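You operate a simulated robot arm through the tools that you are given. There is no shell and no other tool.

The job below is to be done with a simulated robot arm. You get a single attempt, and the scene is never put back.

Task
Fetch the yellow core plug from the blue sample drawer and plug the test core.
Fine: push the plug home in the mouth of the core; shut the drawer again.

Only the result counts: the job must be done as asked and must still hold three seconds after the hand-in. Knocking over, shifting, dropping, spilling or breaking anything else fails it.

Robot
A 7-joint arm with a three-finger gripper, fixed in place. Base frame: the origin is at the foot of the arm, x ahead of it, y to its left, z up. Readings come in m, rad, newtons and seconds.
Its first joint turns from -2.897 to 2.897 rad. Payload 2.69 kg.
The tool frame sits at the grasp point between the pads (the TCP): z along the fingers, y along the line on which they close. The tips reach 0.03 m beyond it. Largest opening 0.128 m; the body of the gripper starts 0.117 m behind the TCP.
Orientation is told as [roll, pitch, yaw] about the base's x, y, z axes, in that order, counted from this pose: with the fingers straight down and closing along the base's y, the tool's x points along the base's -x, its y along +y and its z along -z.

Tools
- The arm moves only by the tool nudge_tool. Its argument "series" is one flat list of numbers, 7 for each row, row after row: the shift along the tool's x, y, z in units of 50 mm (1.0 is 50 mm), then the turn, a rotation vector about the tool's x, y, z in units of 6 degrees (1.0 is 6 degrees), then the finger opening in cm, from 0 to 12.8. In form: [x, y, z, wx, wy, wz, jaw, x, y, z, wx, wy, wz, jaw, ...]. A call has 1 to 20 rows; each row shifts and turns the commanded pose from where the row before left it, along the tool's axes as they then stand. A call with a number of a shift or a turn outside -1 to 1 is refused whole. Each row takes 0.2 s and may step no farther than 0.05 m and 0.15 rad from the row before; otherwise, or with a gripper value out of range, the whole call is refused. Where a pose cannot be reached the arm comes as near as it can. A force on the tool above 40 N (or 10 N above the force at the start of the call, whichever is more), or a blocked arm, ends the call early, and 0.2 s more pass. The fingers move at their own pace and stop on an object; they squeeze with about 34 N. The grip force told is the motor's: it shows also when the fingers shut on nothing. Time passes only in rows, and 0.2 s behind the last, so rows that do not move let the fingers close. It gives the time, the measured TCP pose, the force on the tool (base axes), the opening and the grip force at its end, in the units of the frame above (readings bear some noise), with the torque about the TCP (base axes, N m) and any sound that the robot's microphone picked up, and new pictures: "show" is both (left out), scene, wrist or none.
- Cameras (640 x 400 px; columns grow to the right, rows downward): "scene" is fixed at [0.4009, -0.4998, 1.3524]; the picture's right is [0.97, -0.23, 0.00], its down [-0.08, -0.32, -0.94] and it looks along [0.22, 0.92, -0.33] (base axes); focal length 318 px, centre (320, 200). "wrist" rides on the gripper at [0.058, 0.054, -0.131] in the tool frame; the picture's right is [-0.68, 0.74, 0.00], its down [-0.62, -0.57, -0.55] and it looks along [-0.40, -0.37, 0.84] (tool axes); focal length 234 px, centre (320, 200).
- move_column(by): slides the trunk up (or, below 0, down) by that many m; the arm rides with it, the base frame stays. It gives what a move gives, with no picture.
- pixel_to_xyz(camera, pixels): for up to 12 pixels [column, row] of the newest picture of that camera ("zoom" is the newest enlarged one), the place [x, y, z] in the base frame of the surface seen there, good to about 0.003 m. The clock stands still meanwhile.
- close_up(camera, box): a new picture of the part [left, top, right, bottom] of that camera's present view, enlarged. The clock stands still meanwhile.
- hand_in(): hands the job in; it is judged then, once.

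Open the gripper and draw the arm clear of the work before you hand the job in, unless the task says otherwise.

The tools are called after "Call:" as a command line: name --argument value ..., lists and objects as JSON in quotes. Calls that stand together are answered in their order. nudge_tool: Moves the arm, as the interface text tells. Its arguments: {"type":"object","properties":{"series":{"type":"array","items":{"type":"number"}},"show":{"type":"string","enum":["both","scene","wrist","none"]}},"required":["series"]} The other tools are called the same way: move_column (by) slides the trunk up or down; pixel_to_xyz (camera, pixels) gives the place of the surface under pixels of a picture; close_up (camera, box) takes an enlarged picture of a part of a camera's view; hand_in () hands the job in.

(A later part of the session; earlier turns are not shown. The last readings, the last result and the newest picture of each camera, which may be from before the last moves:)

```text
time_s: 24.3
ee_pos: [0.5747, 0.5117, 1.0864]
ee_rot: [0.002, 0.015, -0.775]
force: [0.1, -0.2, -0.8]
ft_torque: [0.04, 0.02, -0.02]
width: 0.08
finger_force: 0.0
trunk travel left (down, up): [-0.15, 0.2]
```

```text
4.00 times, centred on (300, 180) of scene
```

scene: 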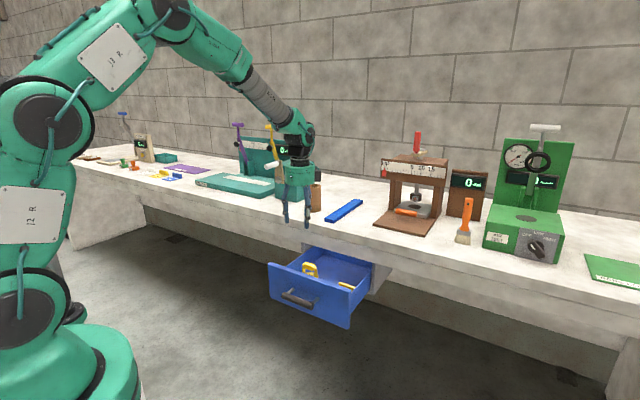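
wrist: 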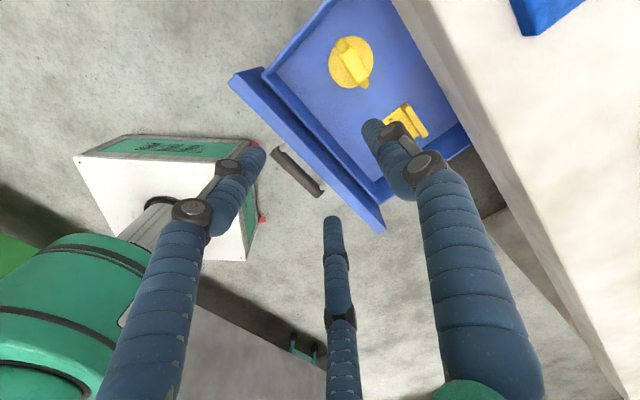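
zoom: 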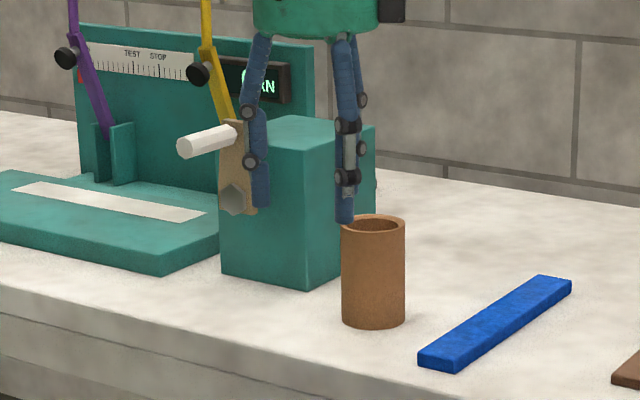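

The core is now in clear view; I measure its rim, walls, foot, and the neighbouring teal box.

Call:
pixel_to_xyz --camera "zoom" --pixels '[[345, 224], [402, 224], [373, 216], [373, 232], [373, 245], [373, 322], [343, 300], [403, 300], [373, 224], [371, 130], [310, 130], [315, 280]]'

Call:
close_up --camera "scene" --box '[295, 170, 335, 220]'

```text
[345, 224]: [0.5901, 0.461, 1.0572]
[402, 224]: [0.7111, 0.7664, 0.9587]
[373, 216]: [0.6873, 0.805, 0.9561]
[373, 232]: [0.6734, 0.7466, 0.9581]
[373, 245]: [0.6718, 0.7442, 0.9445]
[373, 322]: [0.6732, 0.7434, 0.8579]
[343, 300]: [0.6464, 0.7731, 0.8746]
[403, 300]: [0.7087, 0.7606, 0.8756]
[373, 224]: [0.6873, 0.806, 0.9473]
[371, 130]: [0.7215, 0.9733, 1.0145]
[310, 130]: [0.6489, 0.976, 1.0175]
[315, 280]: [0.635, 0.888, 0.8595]
```

```text
8.00 times, centred on (315, 195) of scene
```

zoom: 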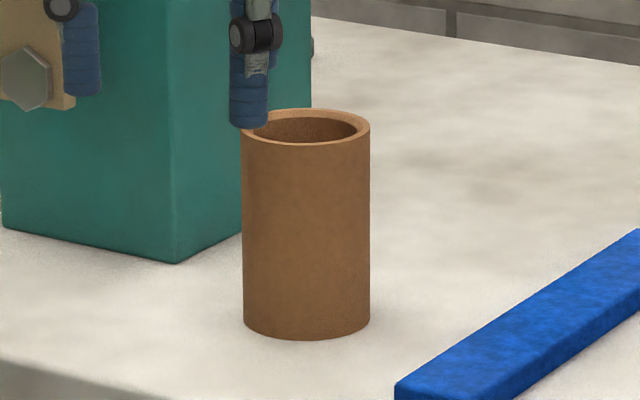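

Core centre ≈ (0.680,0.775), rim z≈0.9575, outer Ø≈65 mm — 1.03 m from the base axis. I test the reach at z≈1.09 above it with the tool tilted 20°, empty-handed.

Call:
nudge_tool --series '[0, 0, 0, -0.84, 0, 0, 8, 0, 0, 0, -0.83, 0, 0, 8, 0, 0, 0, -0.83, 0, 0, 8, 0, 0, 0, -0.83, 0, 0, 8, 0.365, 0.8177, 0.2975, 0, 0, 0, 8, 0.365, 0.8177, 0.2975, 0, 0, 0, 8, 0.365, 0.8177, 0.2975, 0, 0, 0, 8, 0.365, 0.8177, 0.2975, 0, 0, 0, 8, 0.365, 0.8177, 0.2975, 0, 0, 0, 8, 0.365, 0.8177, 0.2975, 0, 0, 0, 8, 0, 0, 0, 0, 0, 0, 8]'

Call:
close_up --camera "wrist" --box '[240, 100, 440, 260]'

```text
time_s: 26.7
ee_pos: [0.6814, 0.7786, 1.0866]
ee_rot: [0.349, 0.014, -0.776]
force: [-0.1, 0.3, -1.4]
ft_torque: [-0.04, -0.02, -0.01]
width: 0.0801
finger_force: 0.0
trunk travel left (down, up): [-0.15, 0.2]
```

scene: 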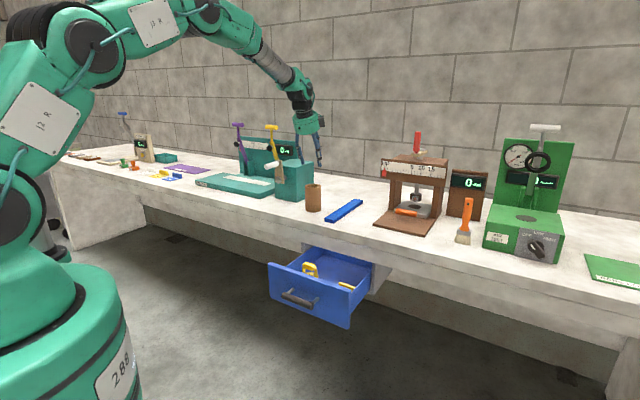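
wrist: 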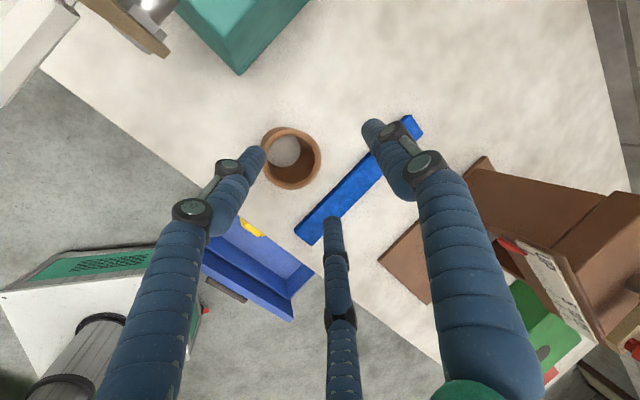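

```text
2.50 times, centred on (340, 180) of wrist
```

zoom: 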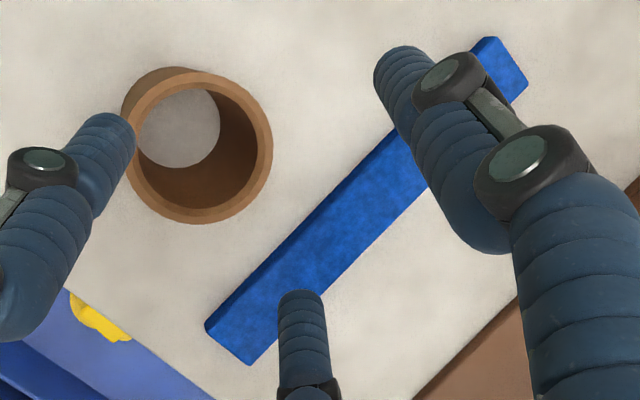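

Reach is fine: the TCP came to (0.681,0.779,1.087). I measure the rim from this view for an accurate core centre and bore.

Call:
pixel_to_xyz --camera "zoom" --pixels '[[264, 145], [196, 80], [197, 215], [245, 105], [245, 190], [150, 190], [160, 88], [175, 217], [258, 170], [220, 83], [180, 130], [225, 212]]'

```text
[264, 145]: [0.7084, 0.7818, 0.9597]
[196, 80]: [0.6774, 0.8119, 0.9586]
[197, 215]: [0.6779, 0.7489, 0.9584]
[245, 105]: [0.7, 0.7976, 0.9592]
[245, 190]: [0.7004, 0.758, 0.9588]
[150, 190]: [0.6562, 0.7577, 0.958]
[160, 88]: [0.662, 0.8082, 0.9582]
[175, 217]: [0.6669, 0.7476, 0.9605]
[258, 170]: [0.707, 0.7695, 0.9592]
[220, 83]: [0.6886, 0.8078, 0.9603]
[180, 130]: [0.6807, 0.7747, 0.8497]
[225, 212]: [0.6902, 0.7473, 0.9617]
```

The rim fit gives core centre ≈ (0.678,0.778), rim z≈0.958. I return above the plug at height and lower the trunk again.

Call:
nudge_tool --series '[-0.396, -0.707, -0.257, 0, 0, 0, 8, -0.396, -0.707, -0.257, 0, 0, 0, 8, -0.396, -0.707, -0.257, 0, 0, 0, 8, -0.396, -0.707, -0.257, 0, 0, 0, 8, -0.396, -0.707, -0.257, 0, 0, 0, 8, 0, 0, 0, 0, 0, 0, 8]' --show "none"

Call:
move_column --by -0.15

Call:
nudge_tool --series '[0, 0, 0, 0, 0, 0, 8]'

Call:
close_up --camera "wrist" --box '[220, 40, 420, 200]'

```text
time_s: 28.1
ee_pos: [0.6171, 0.5718, 1.0877]
ee_rot: [0.354, 0.014, -0.779]
force: [-0.8, 0.2, 0.4]
ft_torque: [0.04, 0.0, 0.05]
width: 0.0798
finger_force: 0.3
trunk travel left (down, up): [-0.15, 0.2]
```

```text
time_s: 29.8
ee_pos: [0.618, 0.5717, 0.9387]
ee_rot: [0.353, 0.014, -0.776]
force: [-0.4, -0.1, 1.4]
ft_torque: [0.0, 0.0, -0.04]
width: 0.0799
finger_force: 0.0
trunk travel left (down, up): [0.0, 0.35]
```

```text
time_s: 30.2
ee_pos: [0.6171, 0.5726, 0.9378]
ee_rot: [0.352, 0.014, -0.777]
force: [0.5, -0.2, 0.0]
ft_torque: [-0.01, 0.01, 0.0]
width: 0.08
finger_force: 0.0
trunk travel left (down, up): [0.0, 0.35]
```

scene: 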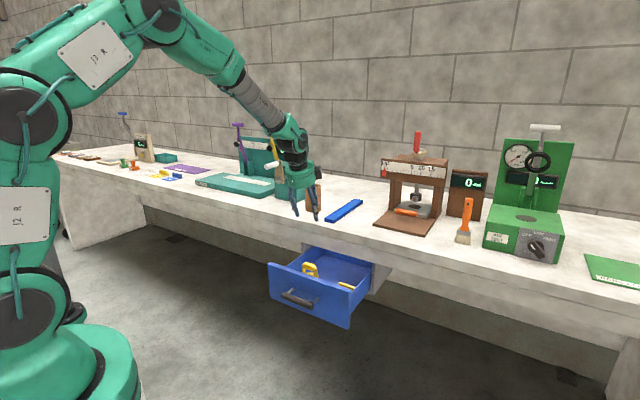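
wrist: 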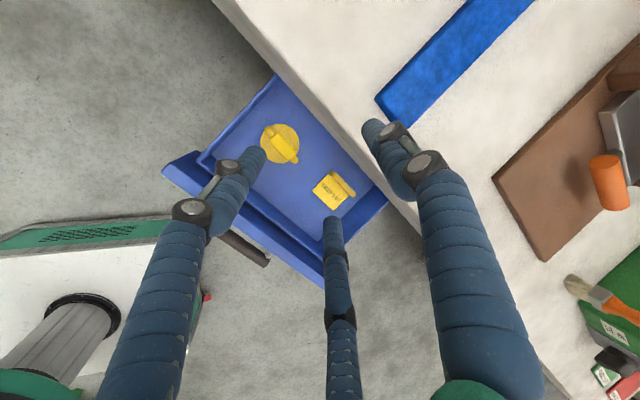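

```text
2.50 times, centred on (320, 120) of wrist
```

zoom: 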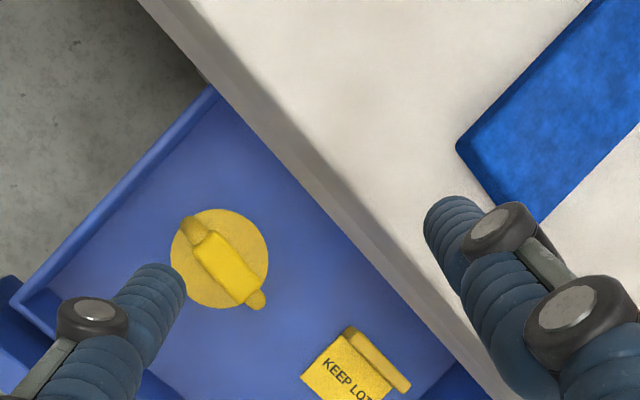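

From this near-vertical view the bail runs almost parallel to the drawer front. I measure it again here.

Call:
pixel_to_xyz --camera "zoom" --pixels '[[210, 245], [245, 288], [192, 228], [258, 300], [220, 248], [212, 262], [230, 262], [228, 298], [262, 262], [178, 250], [240, 214], [210, 210]]'

```text
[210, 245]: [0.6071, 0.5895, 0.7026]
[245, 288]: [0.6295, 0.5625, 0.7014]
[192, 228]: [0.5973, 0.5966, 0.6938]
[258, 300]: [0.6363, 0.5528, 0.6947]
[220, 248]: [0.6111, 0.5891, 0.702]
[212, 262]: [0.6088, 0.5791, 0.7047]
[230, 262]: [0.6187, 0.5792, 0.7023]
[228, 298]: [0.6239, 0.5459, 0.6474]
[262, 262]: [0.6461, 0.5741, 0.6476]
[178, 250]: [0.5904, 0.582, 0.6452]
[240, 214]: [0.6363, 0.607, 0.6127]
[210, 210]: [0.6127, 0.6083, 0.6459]
```

The grip of the bail is centred at (0.617,0.575), yaw ≈ −49°. Since a tilted grip would tip the plug, I want an upright tool; I test whether the upright tool reaches over the core, raising the trunk first.

Call:
move_column --by 0.15

Call:
nudge_tool --series '[0, 0, 0, 0.84, 0, 0, 8, 0, 0, 0, 0.83, 0, 0, 8, 0, 0, 0, 0.83, 0, 0, 8, 0, 0, 0, 0.83, 0, 0, 8, 0.396, 0.752, 0, 0, 0, 0, 8, 0.396, 0.752, 0, 0, 0, 0, 8, 0.396, 0.752, 0, 0, 0, 0, 8, 0.396, 0.752, 0, 0, 0, 0, 8, 0.396, 0.752, 0, 0, 0, 0, 8, 0, 0, 0, 0, 0, 0, 8]'

```text
time_s: 32.0
ee_pos: [0.6189, 0.5719, 1.0864]
ee_rot: [0.352, 0.014, -0.777]
force: [-0.2, 1.2, 0.7]
ft_torque: [-0.01, 0.01, 0.01]
width: 0.0799
finger_force: 0.1
trunk travel left (down, up): [-0.15, 0.2]
```

```text
time_s: 34.2
ee_pos: [0.6788, 0.7762, 1.0894]
ee_rot: [0.002, 0.012, -0.777]
force: [0.9, 0.0, -0.8]
ft_torque: [-0.05, 0.02, 0.02]
width: 0.0799
finger_force: 0.0
trunk travel left (down, up): [-0.15, 0.2]
```

scene: 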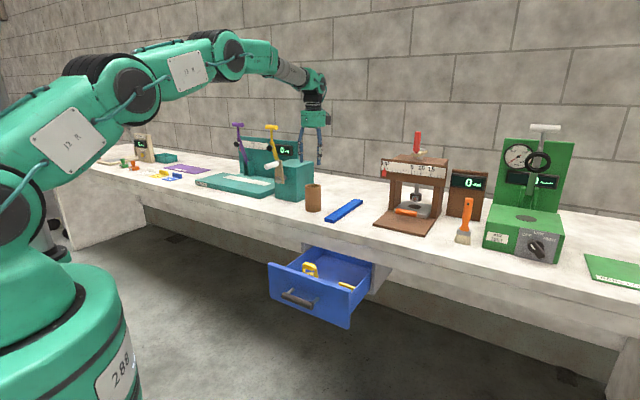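
wrist: 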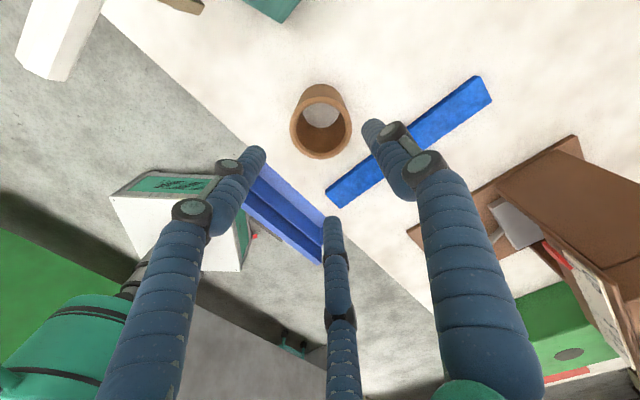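

An upright tool reaches the spot over the core. I take another measurement of the rim from here.

Call:
close_up --camera "wrist" --box '[270, 70, 370, 170]'

Call:
pixel_to_xyz --camera "wrist" --pixels '[[293, 125], [348, 125], [321, 153], [321, 100], [301, 106], [341, 106], [302, 145], [340, 145], [321, 125]]'

```text
4.00 times, centred on (320, 120) of wrist
```

zoom: 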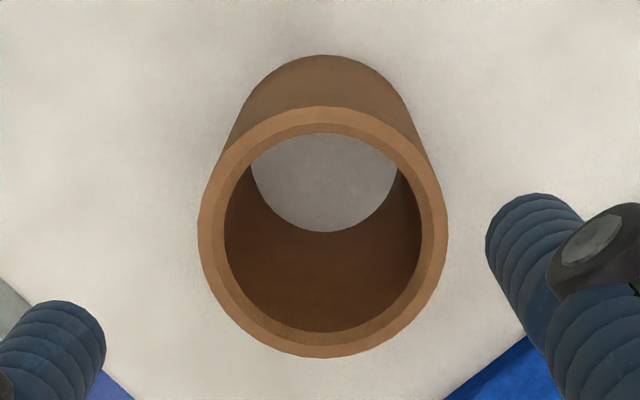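

```text
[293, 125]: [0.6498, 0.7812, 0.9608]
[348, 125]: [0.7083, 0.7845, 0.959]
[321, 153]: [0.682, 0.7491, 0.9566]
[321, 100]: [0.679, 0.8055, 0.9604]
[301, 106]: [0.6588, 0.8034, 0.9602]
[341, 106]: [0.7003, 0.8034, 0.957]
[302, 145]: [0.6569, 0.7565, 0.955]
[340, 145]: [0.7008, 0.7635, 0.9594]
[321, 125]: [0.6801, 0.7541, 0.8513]
```

Core centre is confirmed at (0.679,0.778), bore ≈52 mm, and rim z≈0.958. Now I go back over the handle to pull the drawer some more, so that the upright hand clears the bench edge.

Call:
nudge_tool --series '[-0.39, -0.825, 0, 0, 0, 0, 8, -0.39, -0.825, 0, 0, 0, 0, 8, -0.39, -0.825, 0, 0, 0, 0, 8, -0.39, -0.825, 0, 0, 0, 0, 8, -0.39, -0.825, 0, 0, 0, 0, 8, -0.39, -0.825, 0, 0, 0, 0, 8, -0.39, -0.825, 0, 0, 0, 0, 7, -0.39, -0.825, 0, 0, 0, 0, 6.4, -0.39, -0.825, 0, 0, 0, 0, 6.4, 0, 0, 0, 0, 0, 0, 6.4]' --show "none"

Call:
move_column --by -0.15

Call:
nudge_tool --series '[0, 0, 0.8, 0, 0, 0, 6.4, 0, 0, 0.8, 0, 0, 0, 6.4, 0, 0, 0, 0, 0, 0, 6.4]'

Call:
close_up --camera "wrist" --box '[200, 40, 460, 220]'

```text
time_s: 36.4
ee_pos: [0.5434, 0.3894, 1.088]
ee_rot: [0.003, 0.013, -0.776]
force: [0.0, -0.4, 0.0]
ft_torque: [0.05, -0.03, 0.03]
width: 0.064
finger_force: 0.1
trunk travel left (down, up): [-0.15, 0.2]
```

```text
time_s: 38.1
ee_pos: [0.5437, 0.3897, 0.9386]
ee_rot: [0.003, 0.014, -0.777]
force: [0.6, 0.4, 0.7]
ft_torque: [0.02, 0.02, 0.02]
width: 0.064
finger_force: 0.1
trunk travel left (down, up): [0.0, 0.35]
```

```text
time_s: 38.9
ee_pos: [0.5442, 0.3907, 0.8584]
ee_rot: [0.001, 0.013, -0.778]
force: [0.0, -0.8, 0.1]
ft_torque: [-0.01, 0.01, 0.03]
width: 0.0639
finger_force: 0.0
trunk travel left (down, up): [0.0, 0.35]
```

scene: 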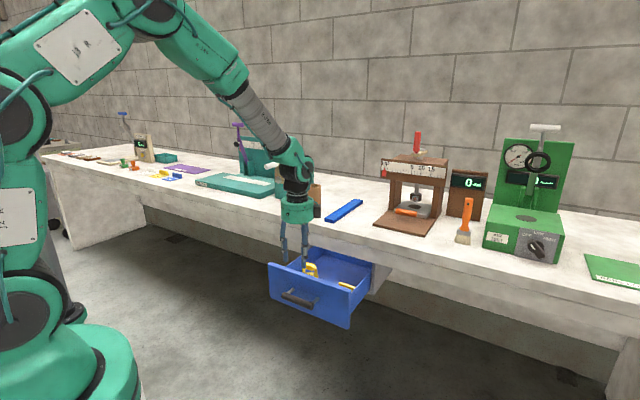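
wrist: 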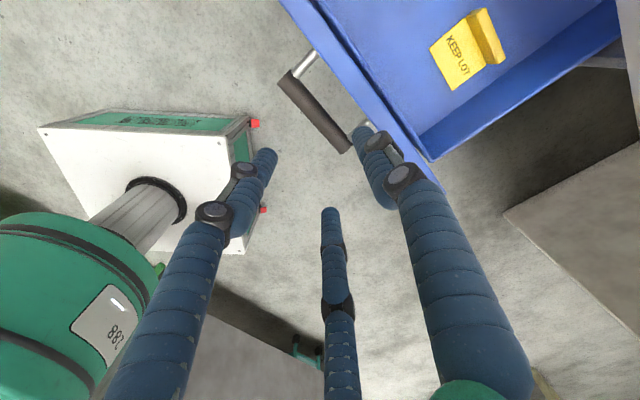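

```text
2.22 times, centred on (330, 130) of wrist
```

zoom: 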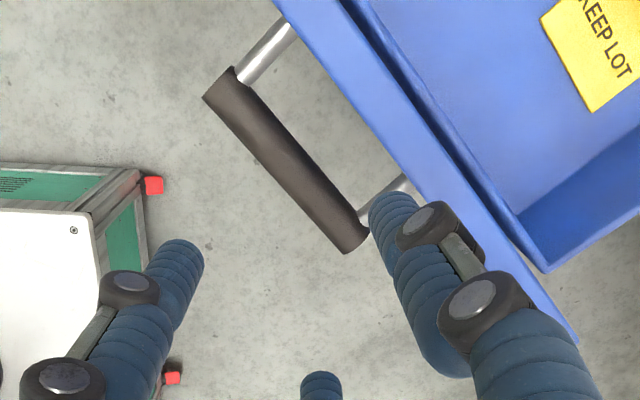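

The handle shows clearly at zoom (285,165). I measure it for a vertical caging descent.

Call:
pixel_to_xyz --camera "zoom" --pixels '[[235, 95], [285, 165], [335, 225], [270, 160], [300, 170], [345, 130], [395, 175], [340, 60], [255, 60], [385, 195]]'

```text
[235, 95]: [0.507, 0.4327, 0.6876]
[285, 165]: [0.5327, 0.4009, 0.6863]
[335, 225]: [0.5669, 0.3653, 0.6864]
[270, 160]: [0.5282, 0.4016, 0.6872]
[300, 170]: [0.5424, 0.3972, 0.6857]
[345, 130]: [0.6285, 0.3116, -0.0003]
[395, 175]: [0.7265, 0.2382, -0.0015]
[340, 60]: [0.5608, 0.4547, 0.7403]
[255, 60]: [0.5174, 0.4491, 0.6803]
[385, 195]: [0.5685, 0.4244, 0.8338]
```

Bar centre u≈0.660, z≈0.677, with the TCP nearly above it. I descend upright with the inner finger behind the bar, cage it, and pull 6 cm further.

Call:
nudge_tool --series '[0, -0.12, 0.6, 0, 0, 0, 6.4, 0, 0, 0.7, 0, 0, 0, 6.4, 0, 0, 0.7, 0, 0, 0, 6.4, 0, 0, 0.5, 0, 0, 0, 6.4, 0, 0, 0.45, 0, 0, 0, 6.4, 0, 0, 0.42, 0, 0, 0, 6.4, 0, 0, 0, 0, 0, 0, 3.9, 0, 0, 0, 0, 0, 0, 3.9]'

```text
time_s: 40.7
ee_pos: [0.5382, 0.3882, 0.6898]
ee_rot: [0.005, 0.012, -0.775]
force: [0.0, -0.5, -0.1]
ft_torque: [-0.02, 0.01, 0.05]
width: 0.0389
finger_force: 0.0
trunk travel left (down, up): [0.0, 0.35]
```

scene: 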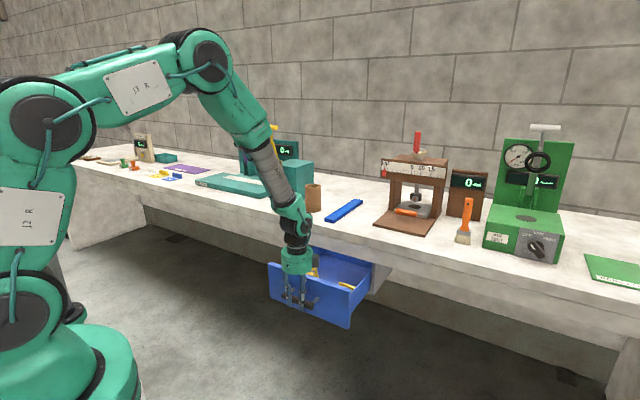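
wrist: 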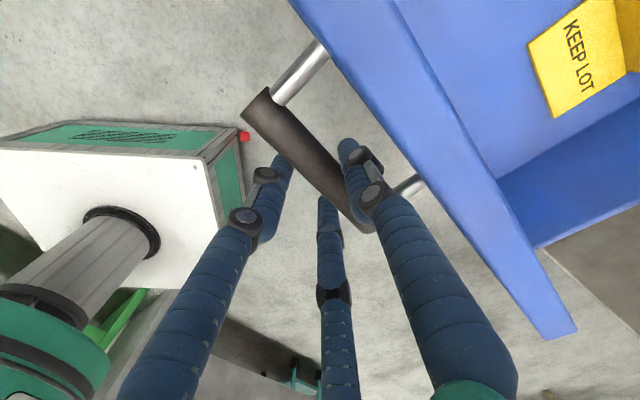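

The bar is caged with no force on the tool. I pull outward 6 cm in 1 cm steps.

Call:
nudge_tool --series '[0, -0.2, 0, 0, 0, 0, 3.9, 0, -0.2, 0, 0, 0, 0, 3.9, 0, -0.2, 0, 0, 0, 0, 3.9, 0, -0.2, 0, 0, 0, 0, 3.9, 0, -0.2, 0, 0, 0, 0, 3.9, 0, -0.2, 0, 0, 0, 0, 3.9, 0, 0, 0, 0, 0, 0, 3.9]'

```text
time_s: 42.3
ee_pos: [0.4958, 0.3463, 0.6897]
ee_rot: [0.002, 0.015, -0.775]
force: [-0.5, 0.0, -0.2]
ft_torque: [-0.01, 0.03, -0.01]
width: 0.0394
finger_force: 0.0
trunk travel left (down, up): [0.0, 0.35]
```

scene: 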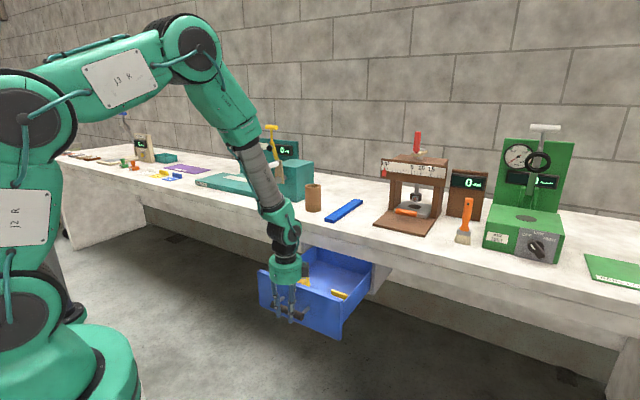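
wrist: 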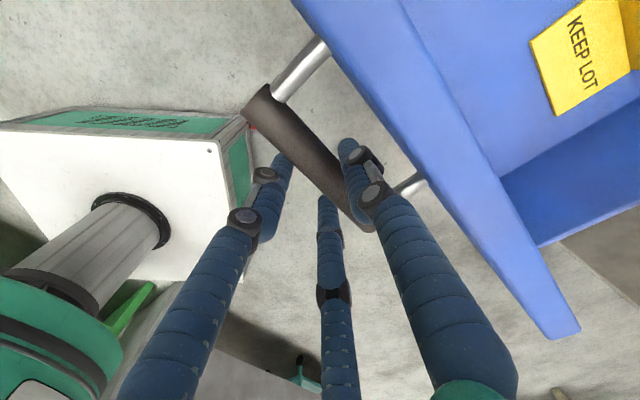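

The drawer followed to about 26 cm. I open the jaw, lift 20 cm, and move over the plug's new place near (0.576,0.534).

Call:
nudge_tool --series '[0, 0, 0, 0, 0, 0, 6.4, 0, 0.1, 0, 0, 0, 0, 6.4, 0, 0, -0.6, 0, 0, 0, 6.4, 0, 0, -0.8, 0, 0, 0, 6.4, 0, 0, -0.8, 0, 0, 0, 6.4, 0, 0, -0.8, 0, 0, 0, 6.4, 0, 0, -0.8, 0, 0, 0, 6.4, 0.3, 0.74, 0, 0, 0, 0, 6.4, 0.3, 0.74, 0, 0, 0, 0, 6.4, 0.3, 0.74, 0, 0, 0, 0, 6.4, 0.3, 0.74, 0, 0, 0, 0, 6.4, 0.3, 0.74, 0, 0, 0, 0, 6.4, 0, 0, 0, 0, 0, 0, 6.4]'

Call:
close_up --camera "wrist" --box '[240, 20, 440, 180]'

```text
time_s: 45.1
ee_pos: [0.5756, 0.5327, 0.8825]
ee_rot: [0.002, 0.015, -0.777]
force: [0.4, -0.3, -0.8]
ft_torque: [-0.04, -0.01, -0.03]
width: 0.064
finger_force: 0.2
trunk travel left (down, up): [0.0, 0.35]
```

scene: 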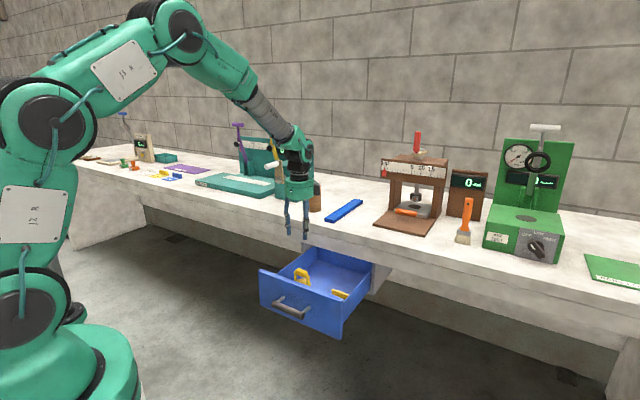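
wrist: 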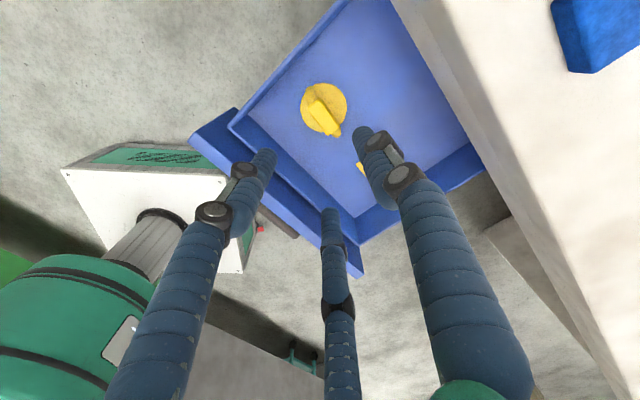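

```text
2.50 times, centred on (340, 100) of wrist
```

zoom: 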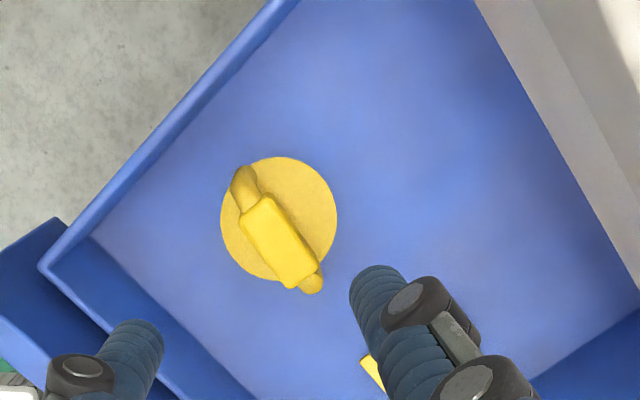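

The plug is visible at zoom (280,220). I measure its bail ends, grip and disc edges.

Call:
pixel_to_xyz --camera "zoom" --pixels '[[278, 242], [262, 212], [296, 272], [245, 182], [312, 285], [264, 250], [293, 232], [224, 220], [333, 210], [290, 160], [270, 275], [245, 270]]'

```text
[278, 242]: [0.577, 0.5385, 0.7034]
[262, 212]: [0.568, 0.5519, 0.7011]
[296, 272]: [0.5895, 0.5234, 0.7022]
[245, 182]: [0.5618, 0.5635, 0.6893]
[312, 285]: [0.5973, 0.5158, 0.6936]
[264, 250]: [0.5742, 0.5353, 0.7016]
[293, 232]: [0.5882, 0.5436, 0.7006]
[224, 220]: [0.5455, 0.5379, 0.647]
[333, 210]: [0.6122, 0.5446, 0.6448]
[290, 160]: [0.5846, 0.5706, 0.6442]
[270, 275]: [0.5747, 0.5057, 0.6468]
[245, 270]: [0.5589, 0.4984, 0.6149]
```

The grip centre is (0.579,0.5385) with yaw ≈ −51°. I turn 6.5°, centre, and descend to 5 cm above the grasp height to check.

Call:
nudge_tool --series '[0, 0, 0, 0, 0, 0.54, 6.4, 0, 0, 0, 0, 0, 0.54, 6.4, 0.046, 0.066, 0, 0, 0, 0, 6.4, 0, 0, 0.87, 0, 0, 0, 6.4, 0, 0, 0.87, 0, 0, 0, 6.4, 0, 0, 0.87, 0, 0, 0, 6.4, 0, 0, 0, 0, 0, 0, 6.4]'

Call:
close_up --camera "wrist" --box '[240, 80, 420, 240]'

Call:
close_up --camera "scene" --box '[250, 220, 350, 320]'

```text
time_s: 46.7
ee_pos: [0.5759, 0.5374, 0.7502]
ee_rot: [-0.001, 0.015, -0.889]
force: [-0.5, 0.6, -0.9]
ft_torque: [0.01, -0.01, -0.03]
width: 0.0637
finger_force: 0.1
trunk travel left (down, up): [0.0, 0.35]
```

scene: 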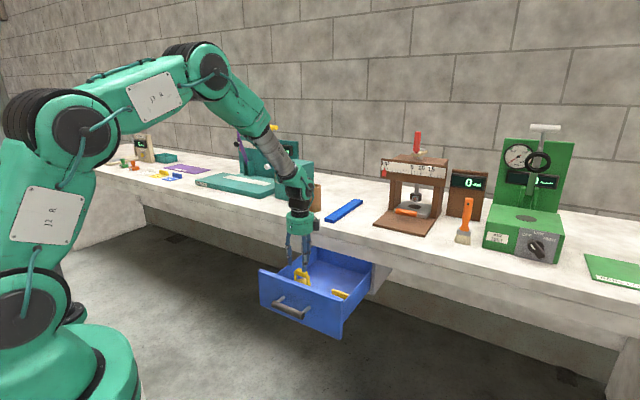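
wrist: 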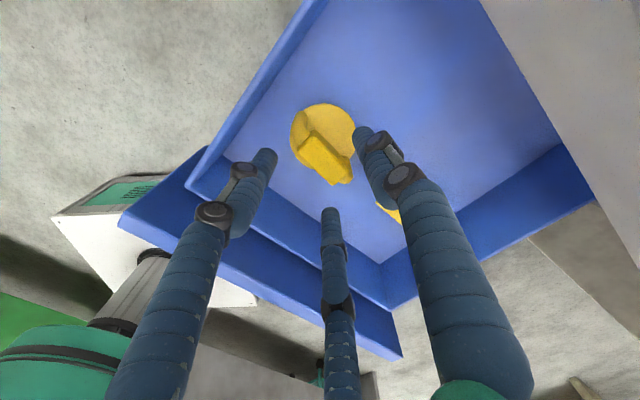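

```text
2.50 times, centred on (330, 160) of wrist
```

zoom: 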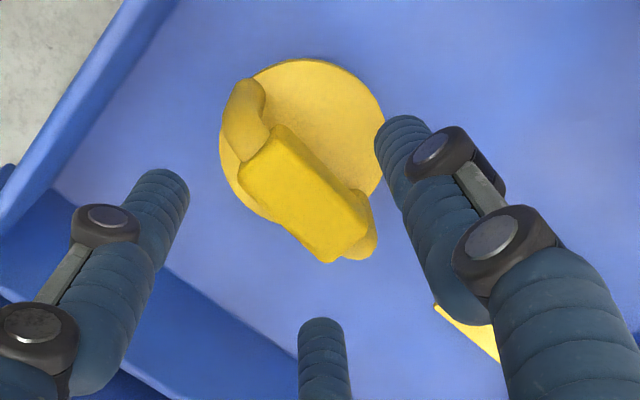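

```text
4.00 times, centred on (300, 270) of scene
```

zoom: 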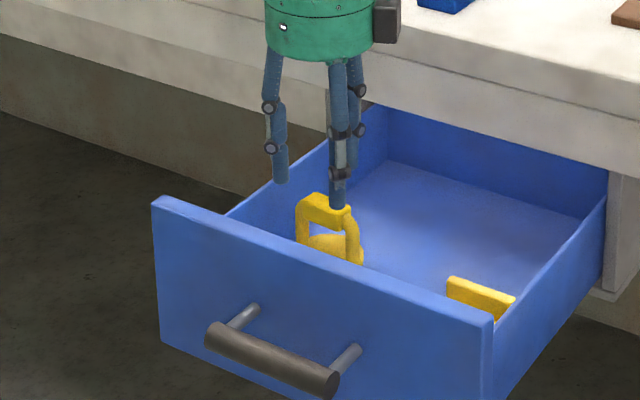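

Tool and bail look parallel. I check the grip's exact place once more from here.

Call:
pixel_to_xyz --camera "wrist" --pixels '[[325, 155], [312, 142], [340, 170], [317, 163], [336, 150], [306, 122], [349, 178], [275, 155], [331, 212], [358, 130], [330, 180]]'

```text
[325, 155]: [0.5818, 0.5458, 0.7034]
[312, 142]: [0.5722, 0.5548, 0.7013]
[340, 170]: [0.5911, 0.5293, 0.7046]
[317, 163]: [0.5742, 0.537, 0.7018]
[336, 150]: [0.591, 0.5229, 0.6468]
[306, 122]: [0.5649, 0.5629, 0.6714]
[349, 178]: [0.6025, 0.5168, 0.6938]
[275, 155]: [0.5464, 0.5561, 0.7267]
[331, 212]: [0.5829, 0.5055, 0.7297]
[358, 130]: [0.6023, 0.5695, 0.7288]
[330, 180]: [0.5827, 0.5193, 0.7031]
```

The grip sits about 5 mm to the +y side of the TCP, central between the finger faces. I descend 58 mm in small steps and then close.

Call:
nudge_tool --series '[0, 0, 0.3, 0, 0, 0, 6.8, 0, 0, 0.3, 0, 0, 0, 6.8, 0, 0, 0.3, 0, 0, 0, 6.8, 0, 0, 0.26, 0, 0, 0, 6.8, 0, 0, 0, 0, 0, 0, 6.8]'

Call:
close_up --camera "wrist" --box '[240, 80, 420, 240]'

Call:
close_up --camera "scene" --box '[260, 230, 350, 300]'

```text
time_s: 47.9
ee_pos: [0.5754, 0.5385, 0.6905]
ee_rot: [0.001, 0.012, -0.891]
force: [0.9, -0.1, -0.5]
ft_torque: [0.03, -0.01, 0.02]
width: 0.0681
finger_force: 0.0
trunk travel left (down, up): [0.0, 0.35]
```

scene: 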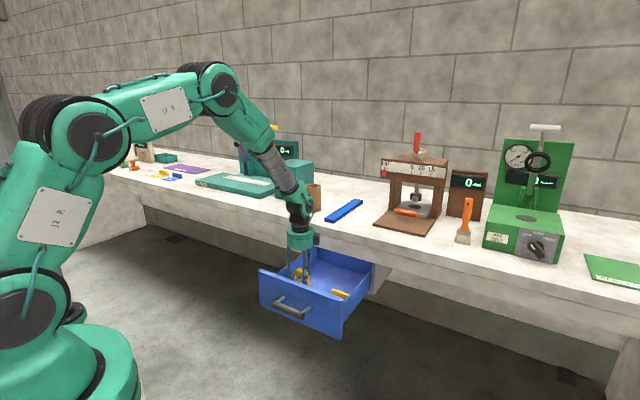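
wrist: 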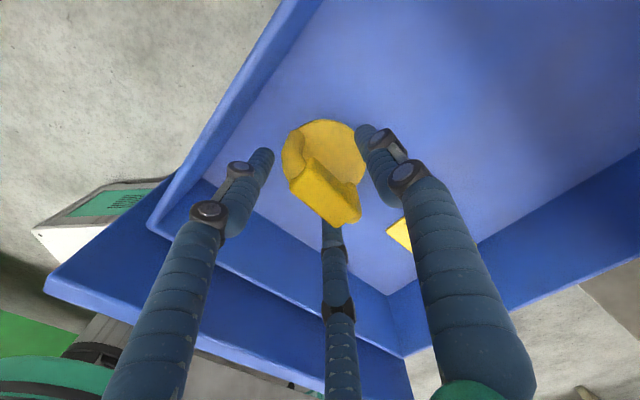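

```text
2.50 times, centred on (330, 160) of wrist
```

zoom: 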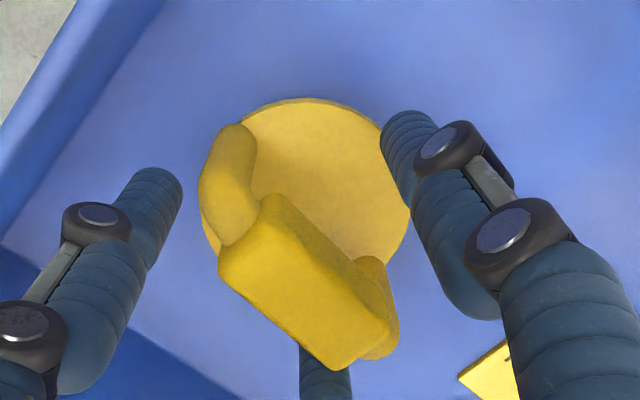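

```text
5.71 times, centred on (305, 265) of scene
```

zoom: 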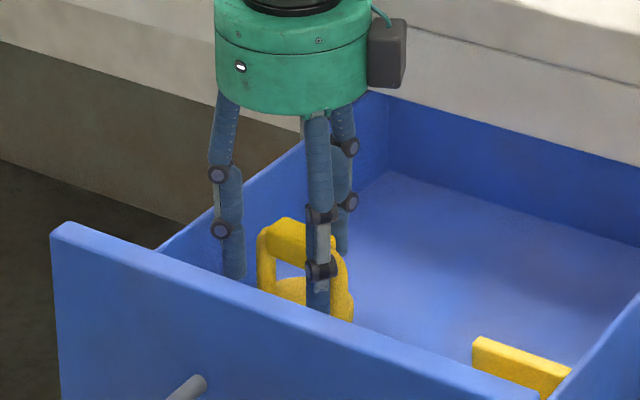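

The fingers straddle the bail, with no contact yet. I close slowly on the grip.

Call:
nudge_tool --series '[0, 0, 0, 0, 0, 0, 5.5, 0, 0, 0, 0, 0, 0, 4.5, 0, 0, 0, 0, 0, 0, 3.5, 0, 0, 0, 0, 0, 0, 2.5, 0, 0, 0, 0, 0, 0, 1.5, 0, 0, 0, 0, 0, 0, 0.5, 0, 0, 0, 0, 0, 0, 0, 0, 0, 0, 0, 0, 0, 0]'

Call:
close_up --camera "wrist" --box '[240, 80, 420, 240]'

Call:
close_up --camera "scene" --box '[260, 230, 350, 300]'

```text
time_s: 49.7
ee_pos: [0.576, 0.5391, 0.6931]
ee_rot: [0.002, 0.013, -0.891]
force: [0.2, -0.5, 0.7]
ft_torque: [-0.03, 0.07, 0.0]
width: 0.0297
finger_force: 34.1
trunk travel left (down, up): [0.0, 0.35]
```

scene: 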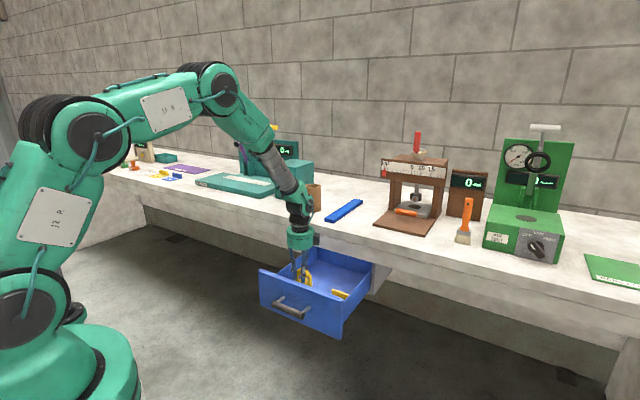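
wrist: 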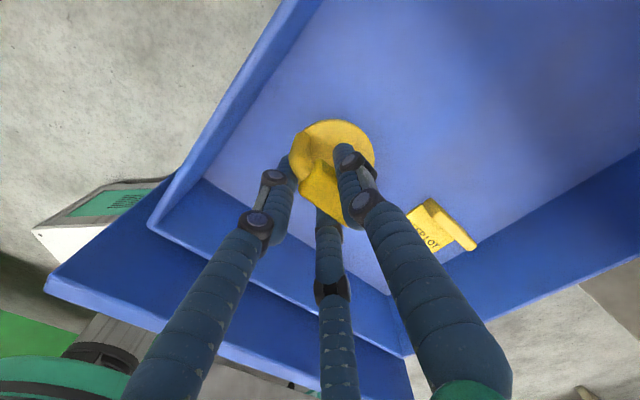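

```text
2.50 times, centred on (330, 160) of wrist
```

zoom: 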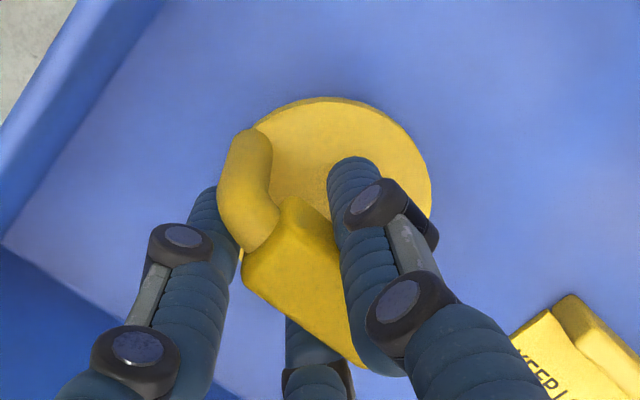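

```text
5.71 times, centred on (305, 265) of scene
```

zoom: 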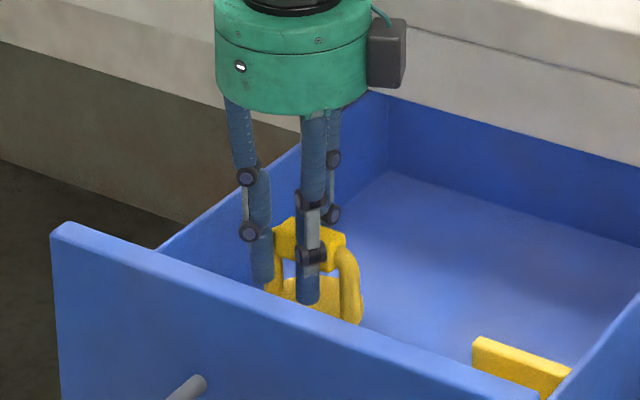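

The grip holds at 29.7 mm width with 34 N. I lift 6 cm gently and check the plug hangs upright.

Call:
nudge_tool --series '[0, 0, -0.2, 0, 0, 0, 0, 0, 0, -0.3, 0, 0, 0, 0, 0, 0, -0.35, 0, 0, 0, 0, 0, 0, -0.35, 0, 0, 0, 0, 0, 0, 0, 0, 0, 0, 0]'

Call:
close_up --camera "scene" --box '[260, 220, 350, 300]'

```text
time_s: 50.9
ee_pos: [0.5767, 0.5373, 0.7527]
ee_rot: [0.003, 0.013, -0.89]
force: [0.3, 0.5, -0.9]
ft_torque: [-0.01, 0.0, 0.01]
width: 0.0286
finger_force: 34.1
trunk travel left (down, up): [0.0, 0.35]
```

scene: 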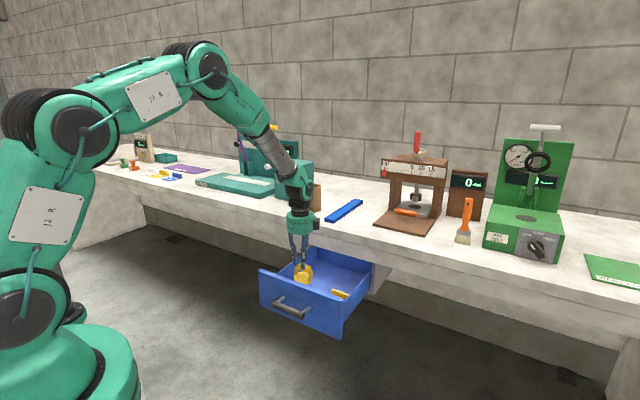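
wrist: 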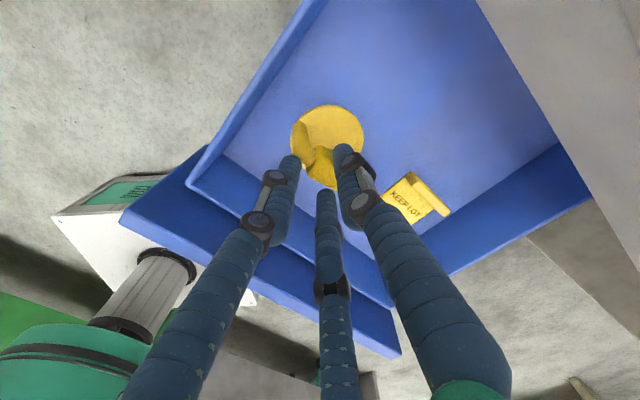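

```text
5.00 times, centred on (305, 260) of scene
```

zoom: 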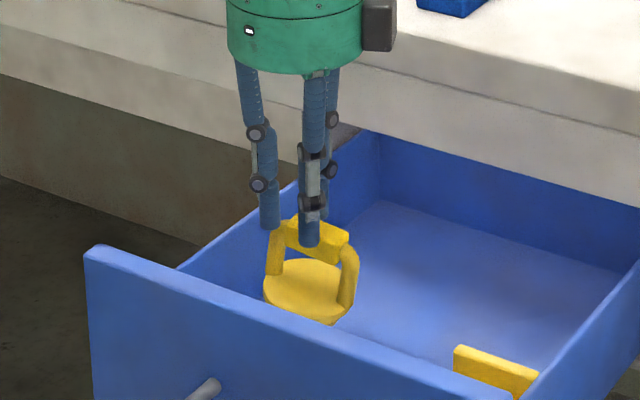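

The plug looks lower in the fingers than when gripped – it may have slipped. I measure the disc and drawer floor to see whether it is off the floor.

Call:
close_up --camera "wrist" --box '[260, 80, 400, 220]'

Call:
pixel_to_xyz --camera "wrist" --pixels '[[325, 115], [297, 130], [355, 130], [345, 115], [310, 112], [302, 140], [320, 160], [315, 170], [335, 183], [290, 160], [343, 150], [325, 195]]'

Call:
pixel_to_xyz --camera "scene" --pixels '[[305, 265], [303, 272], [299, 276], [310, 277], [305, 279], [305, 283]]'

```text
2.86 times, centred on (330, 150) of wrist
```

zoom: 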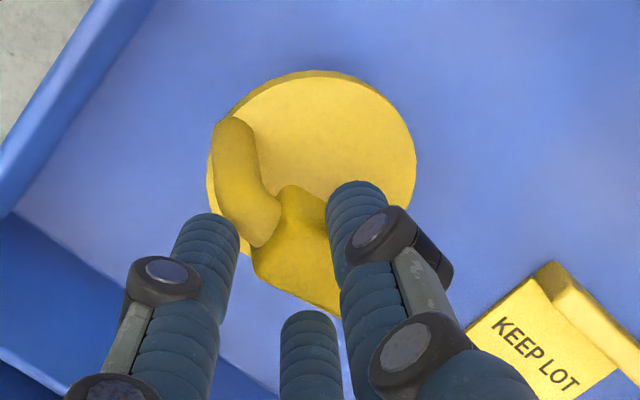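

```text
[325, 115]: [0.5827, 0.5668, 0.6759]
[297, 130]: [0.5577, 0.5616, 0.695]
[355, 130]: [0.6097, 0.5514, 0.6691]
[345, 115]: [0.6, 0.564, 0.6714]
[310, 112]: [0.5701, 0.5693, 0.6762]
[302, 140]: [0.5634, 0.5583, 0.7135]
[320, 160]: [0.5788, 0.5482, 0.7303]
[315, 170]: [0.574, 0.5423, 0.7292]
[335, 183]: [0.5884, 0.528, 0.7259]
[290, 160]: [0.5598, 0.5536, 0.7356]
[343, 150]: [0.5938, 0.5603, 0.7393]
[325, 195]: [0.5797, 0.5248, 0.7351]
```

```text
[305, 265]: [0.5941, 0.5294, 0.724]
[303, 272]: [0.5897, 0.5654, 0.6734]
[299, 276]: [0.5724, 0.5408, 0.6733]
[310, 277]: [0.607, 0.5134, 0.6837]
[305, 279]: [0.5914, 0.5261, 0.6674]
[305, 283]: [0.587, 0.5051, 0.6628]
```

The disc rose only 28 mm for a 60 mm lift, so the grip has slid to the fingertips. I lower it back to the drawer floor, open, and look before taking a deeper grip.

Call:
nudge_tool --series '[0, 0, 0.2, 0, 0, 0, 0, 0, 0, 0.15, 0, 0, 0, 0, 0, 0, 0.12, 0, 0, 0, 0, 0, 0, 0, 0, 0, 0, 0]'

Call:
close_up --camera "scene" --box '[275, 240, 335, 300]'

Call:
close_up --camera "wrist" --box '[260, 80, 400, 220]'

```text
time_s: 51.9
ee_pos: [0.5775, 0.5387, 0.731]
ee_rot: [0.005, 0.014, -0.892]
force: [2.2, 0.2, 16.5]
ft_torque: [-0.25, -0.49, -0.05]
width: 0.0283
finger_force: 34.3
trunk travel left (down, up): [0.0, 0.35]
```

scene: 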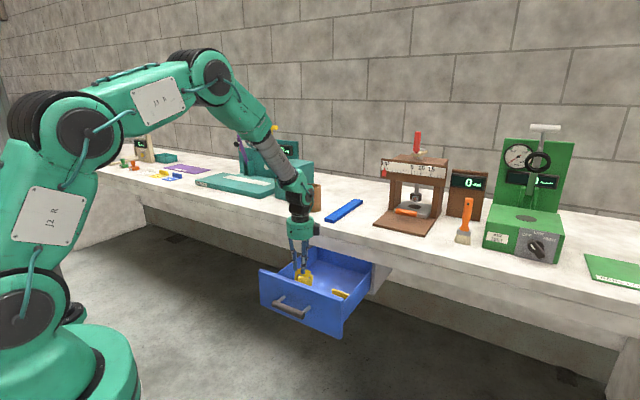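
wrist: 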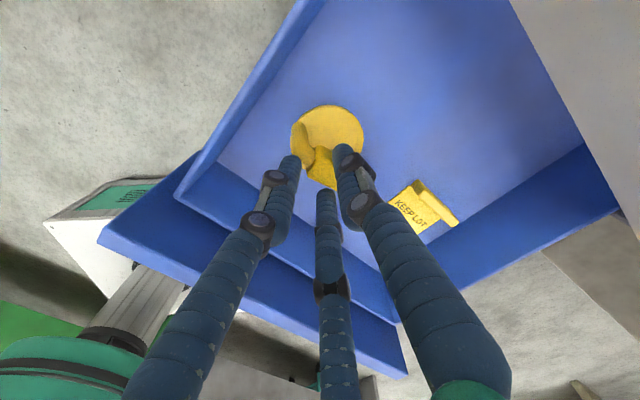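

```text
6.67 times, centred on (305, 270) of scene
```

zoom: 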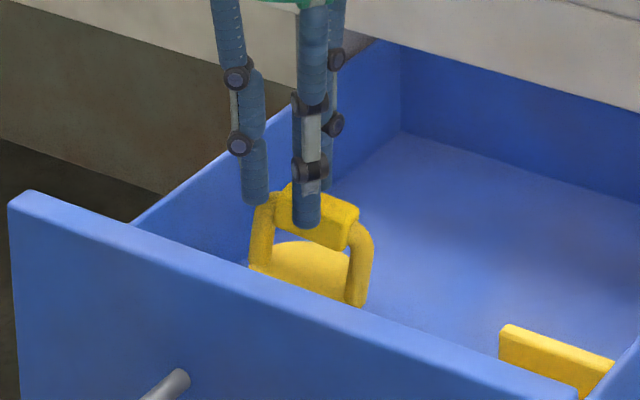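

```text
2.86 times, centred on (330, 150) of wrist
```

zoom: 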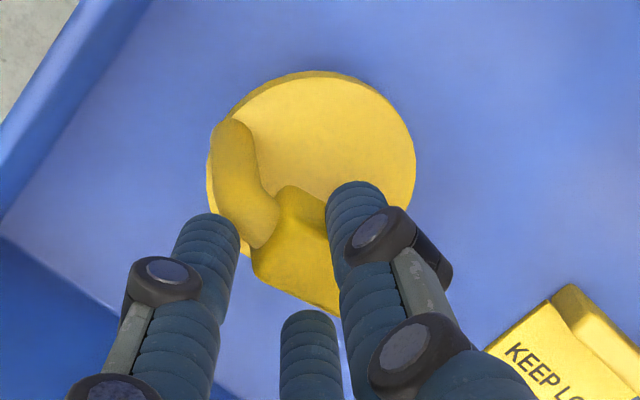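

It touched the floor (16 N up) with the bail held at the very tips. I open the fingers and let it settle, then measure again.

Call:
nudge_tool --series '[0, 0, 0.02, 0, 0, 0, 3.5, 0, 0, 0, 0, 0, 0, 4.5, 0, 0, 0, 0, 0, 0, 6.4, 0, 0, 0, 0, 0, 0, 6.8, 0, 0, 0, 0, 0, 0, 6.8]'

Call:
close_up --camera "wrist" --box '[260, 80, 400, 220]'

Call:
close_up --camera "scene" --box '[275, 240, 335, 300]'

Call:
pixel_to_xyz --camera "wrist" --pixels '[[325, 115], [355, 130], [300, 125], [322, 160], [312, 150], [335, 175], [330, 162], [316, 166]]'

```text
time_s: 53.1
ee_pos: [0.5773, 0.5382, 0.7283]
ee_rot: [0.003, 0.014, -0.889]
force: [0.7, -0.4, -0.5]
ft_torque: [-0.02, 0.01, -0.03]
width: 0.0676
finger_force: 0.0
trunk travel left (down, up): [0.0, 0.35]
```

scene: 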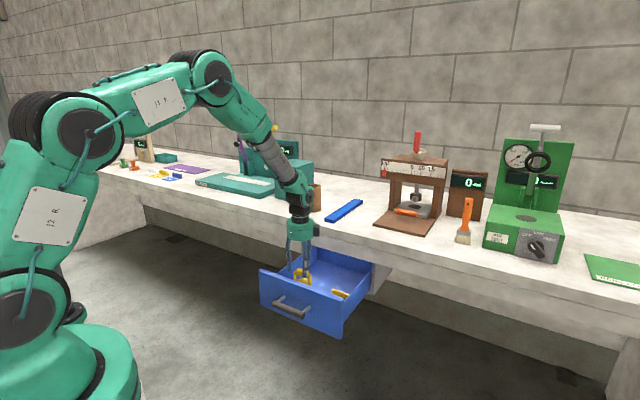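
wrist: 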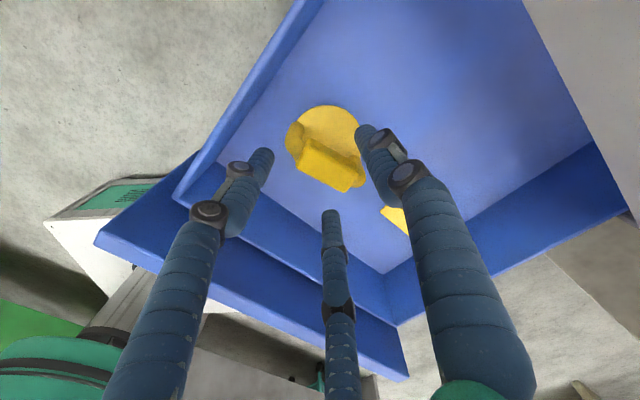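

```text
2.86 times, centred on (330, 150) of wrist
```

zoom: 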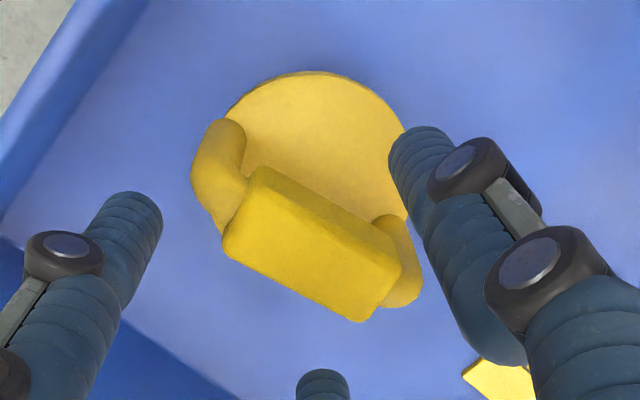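

```text
6.67 times, centred on (305, 270) of scene
```

zoom: 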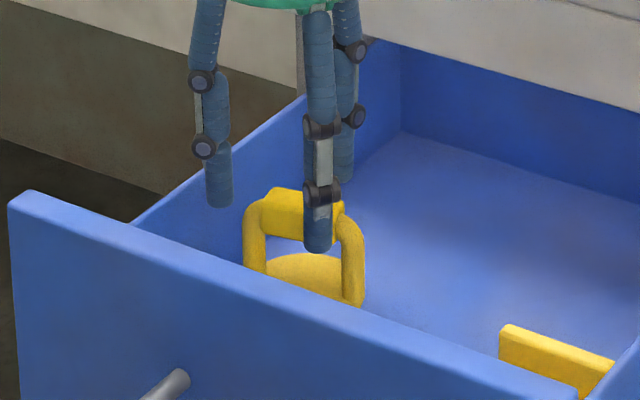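

```text
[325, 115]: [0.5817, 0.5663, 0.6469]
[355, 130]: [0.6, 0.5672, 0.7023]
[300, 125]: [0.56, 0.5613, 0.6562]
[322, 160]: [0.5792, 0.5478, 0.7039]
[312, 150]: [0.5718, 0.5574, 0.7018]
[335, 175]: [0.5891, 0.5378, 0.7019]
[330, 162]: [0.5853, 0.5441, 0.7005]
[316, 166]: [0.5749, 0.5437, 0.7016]
```

The plug stands upright again but has turned a little. I measure the bail's ends for the new angle.

Call:
pixel_to_xyz --camera "zoom" --pixels '[[260, 205], [300, 130], [270, 200], [338, 200], [265, 225], [250, 190], [330, 220], [345, 232]]'

Call:
pixel_to_xyz --camera "wrist" --pixels '[[306, 157], [350, 178], [296, 140], [360, 172], [321, 160], [330, 168], [309, 146], [345, 166], [304, 166], [340, 186]]'

```text
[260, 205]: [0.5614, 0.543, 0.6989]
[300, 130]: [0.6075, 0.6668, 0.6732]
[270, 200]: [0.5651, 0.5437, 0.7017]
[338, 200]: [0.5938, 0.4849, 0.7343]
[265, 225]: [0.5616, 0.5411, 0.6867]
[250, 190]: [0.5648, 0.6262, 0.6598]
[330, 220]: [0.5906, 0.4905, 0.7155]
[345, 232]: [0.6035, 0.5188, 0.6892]
```

```text
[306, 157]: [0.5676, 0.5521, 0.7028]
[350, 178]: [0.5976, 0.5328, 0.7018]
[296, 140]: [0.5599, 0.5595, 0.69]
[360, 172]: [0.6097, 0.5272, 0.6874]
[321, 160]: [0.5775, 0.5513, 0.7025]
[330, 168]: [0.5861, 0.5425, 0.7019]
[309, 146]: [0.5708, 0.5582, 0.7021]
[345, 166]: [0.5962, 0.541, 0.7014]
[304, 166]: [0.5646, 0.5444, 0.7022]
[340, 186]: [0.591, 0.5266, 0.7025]
```

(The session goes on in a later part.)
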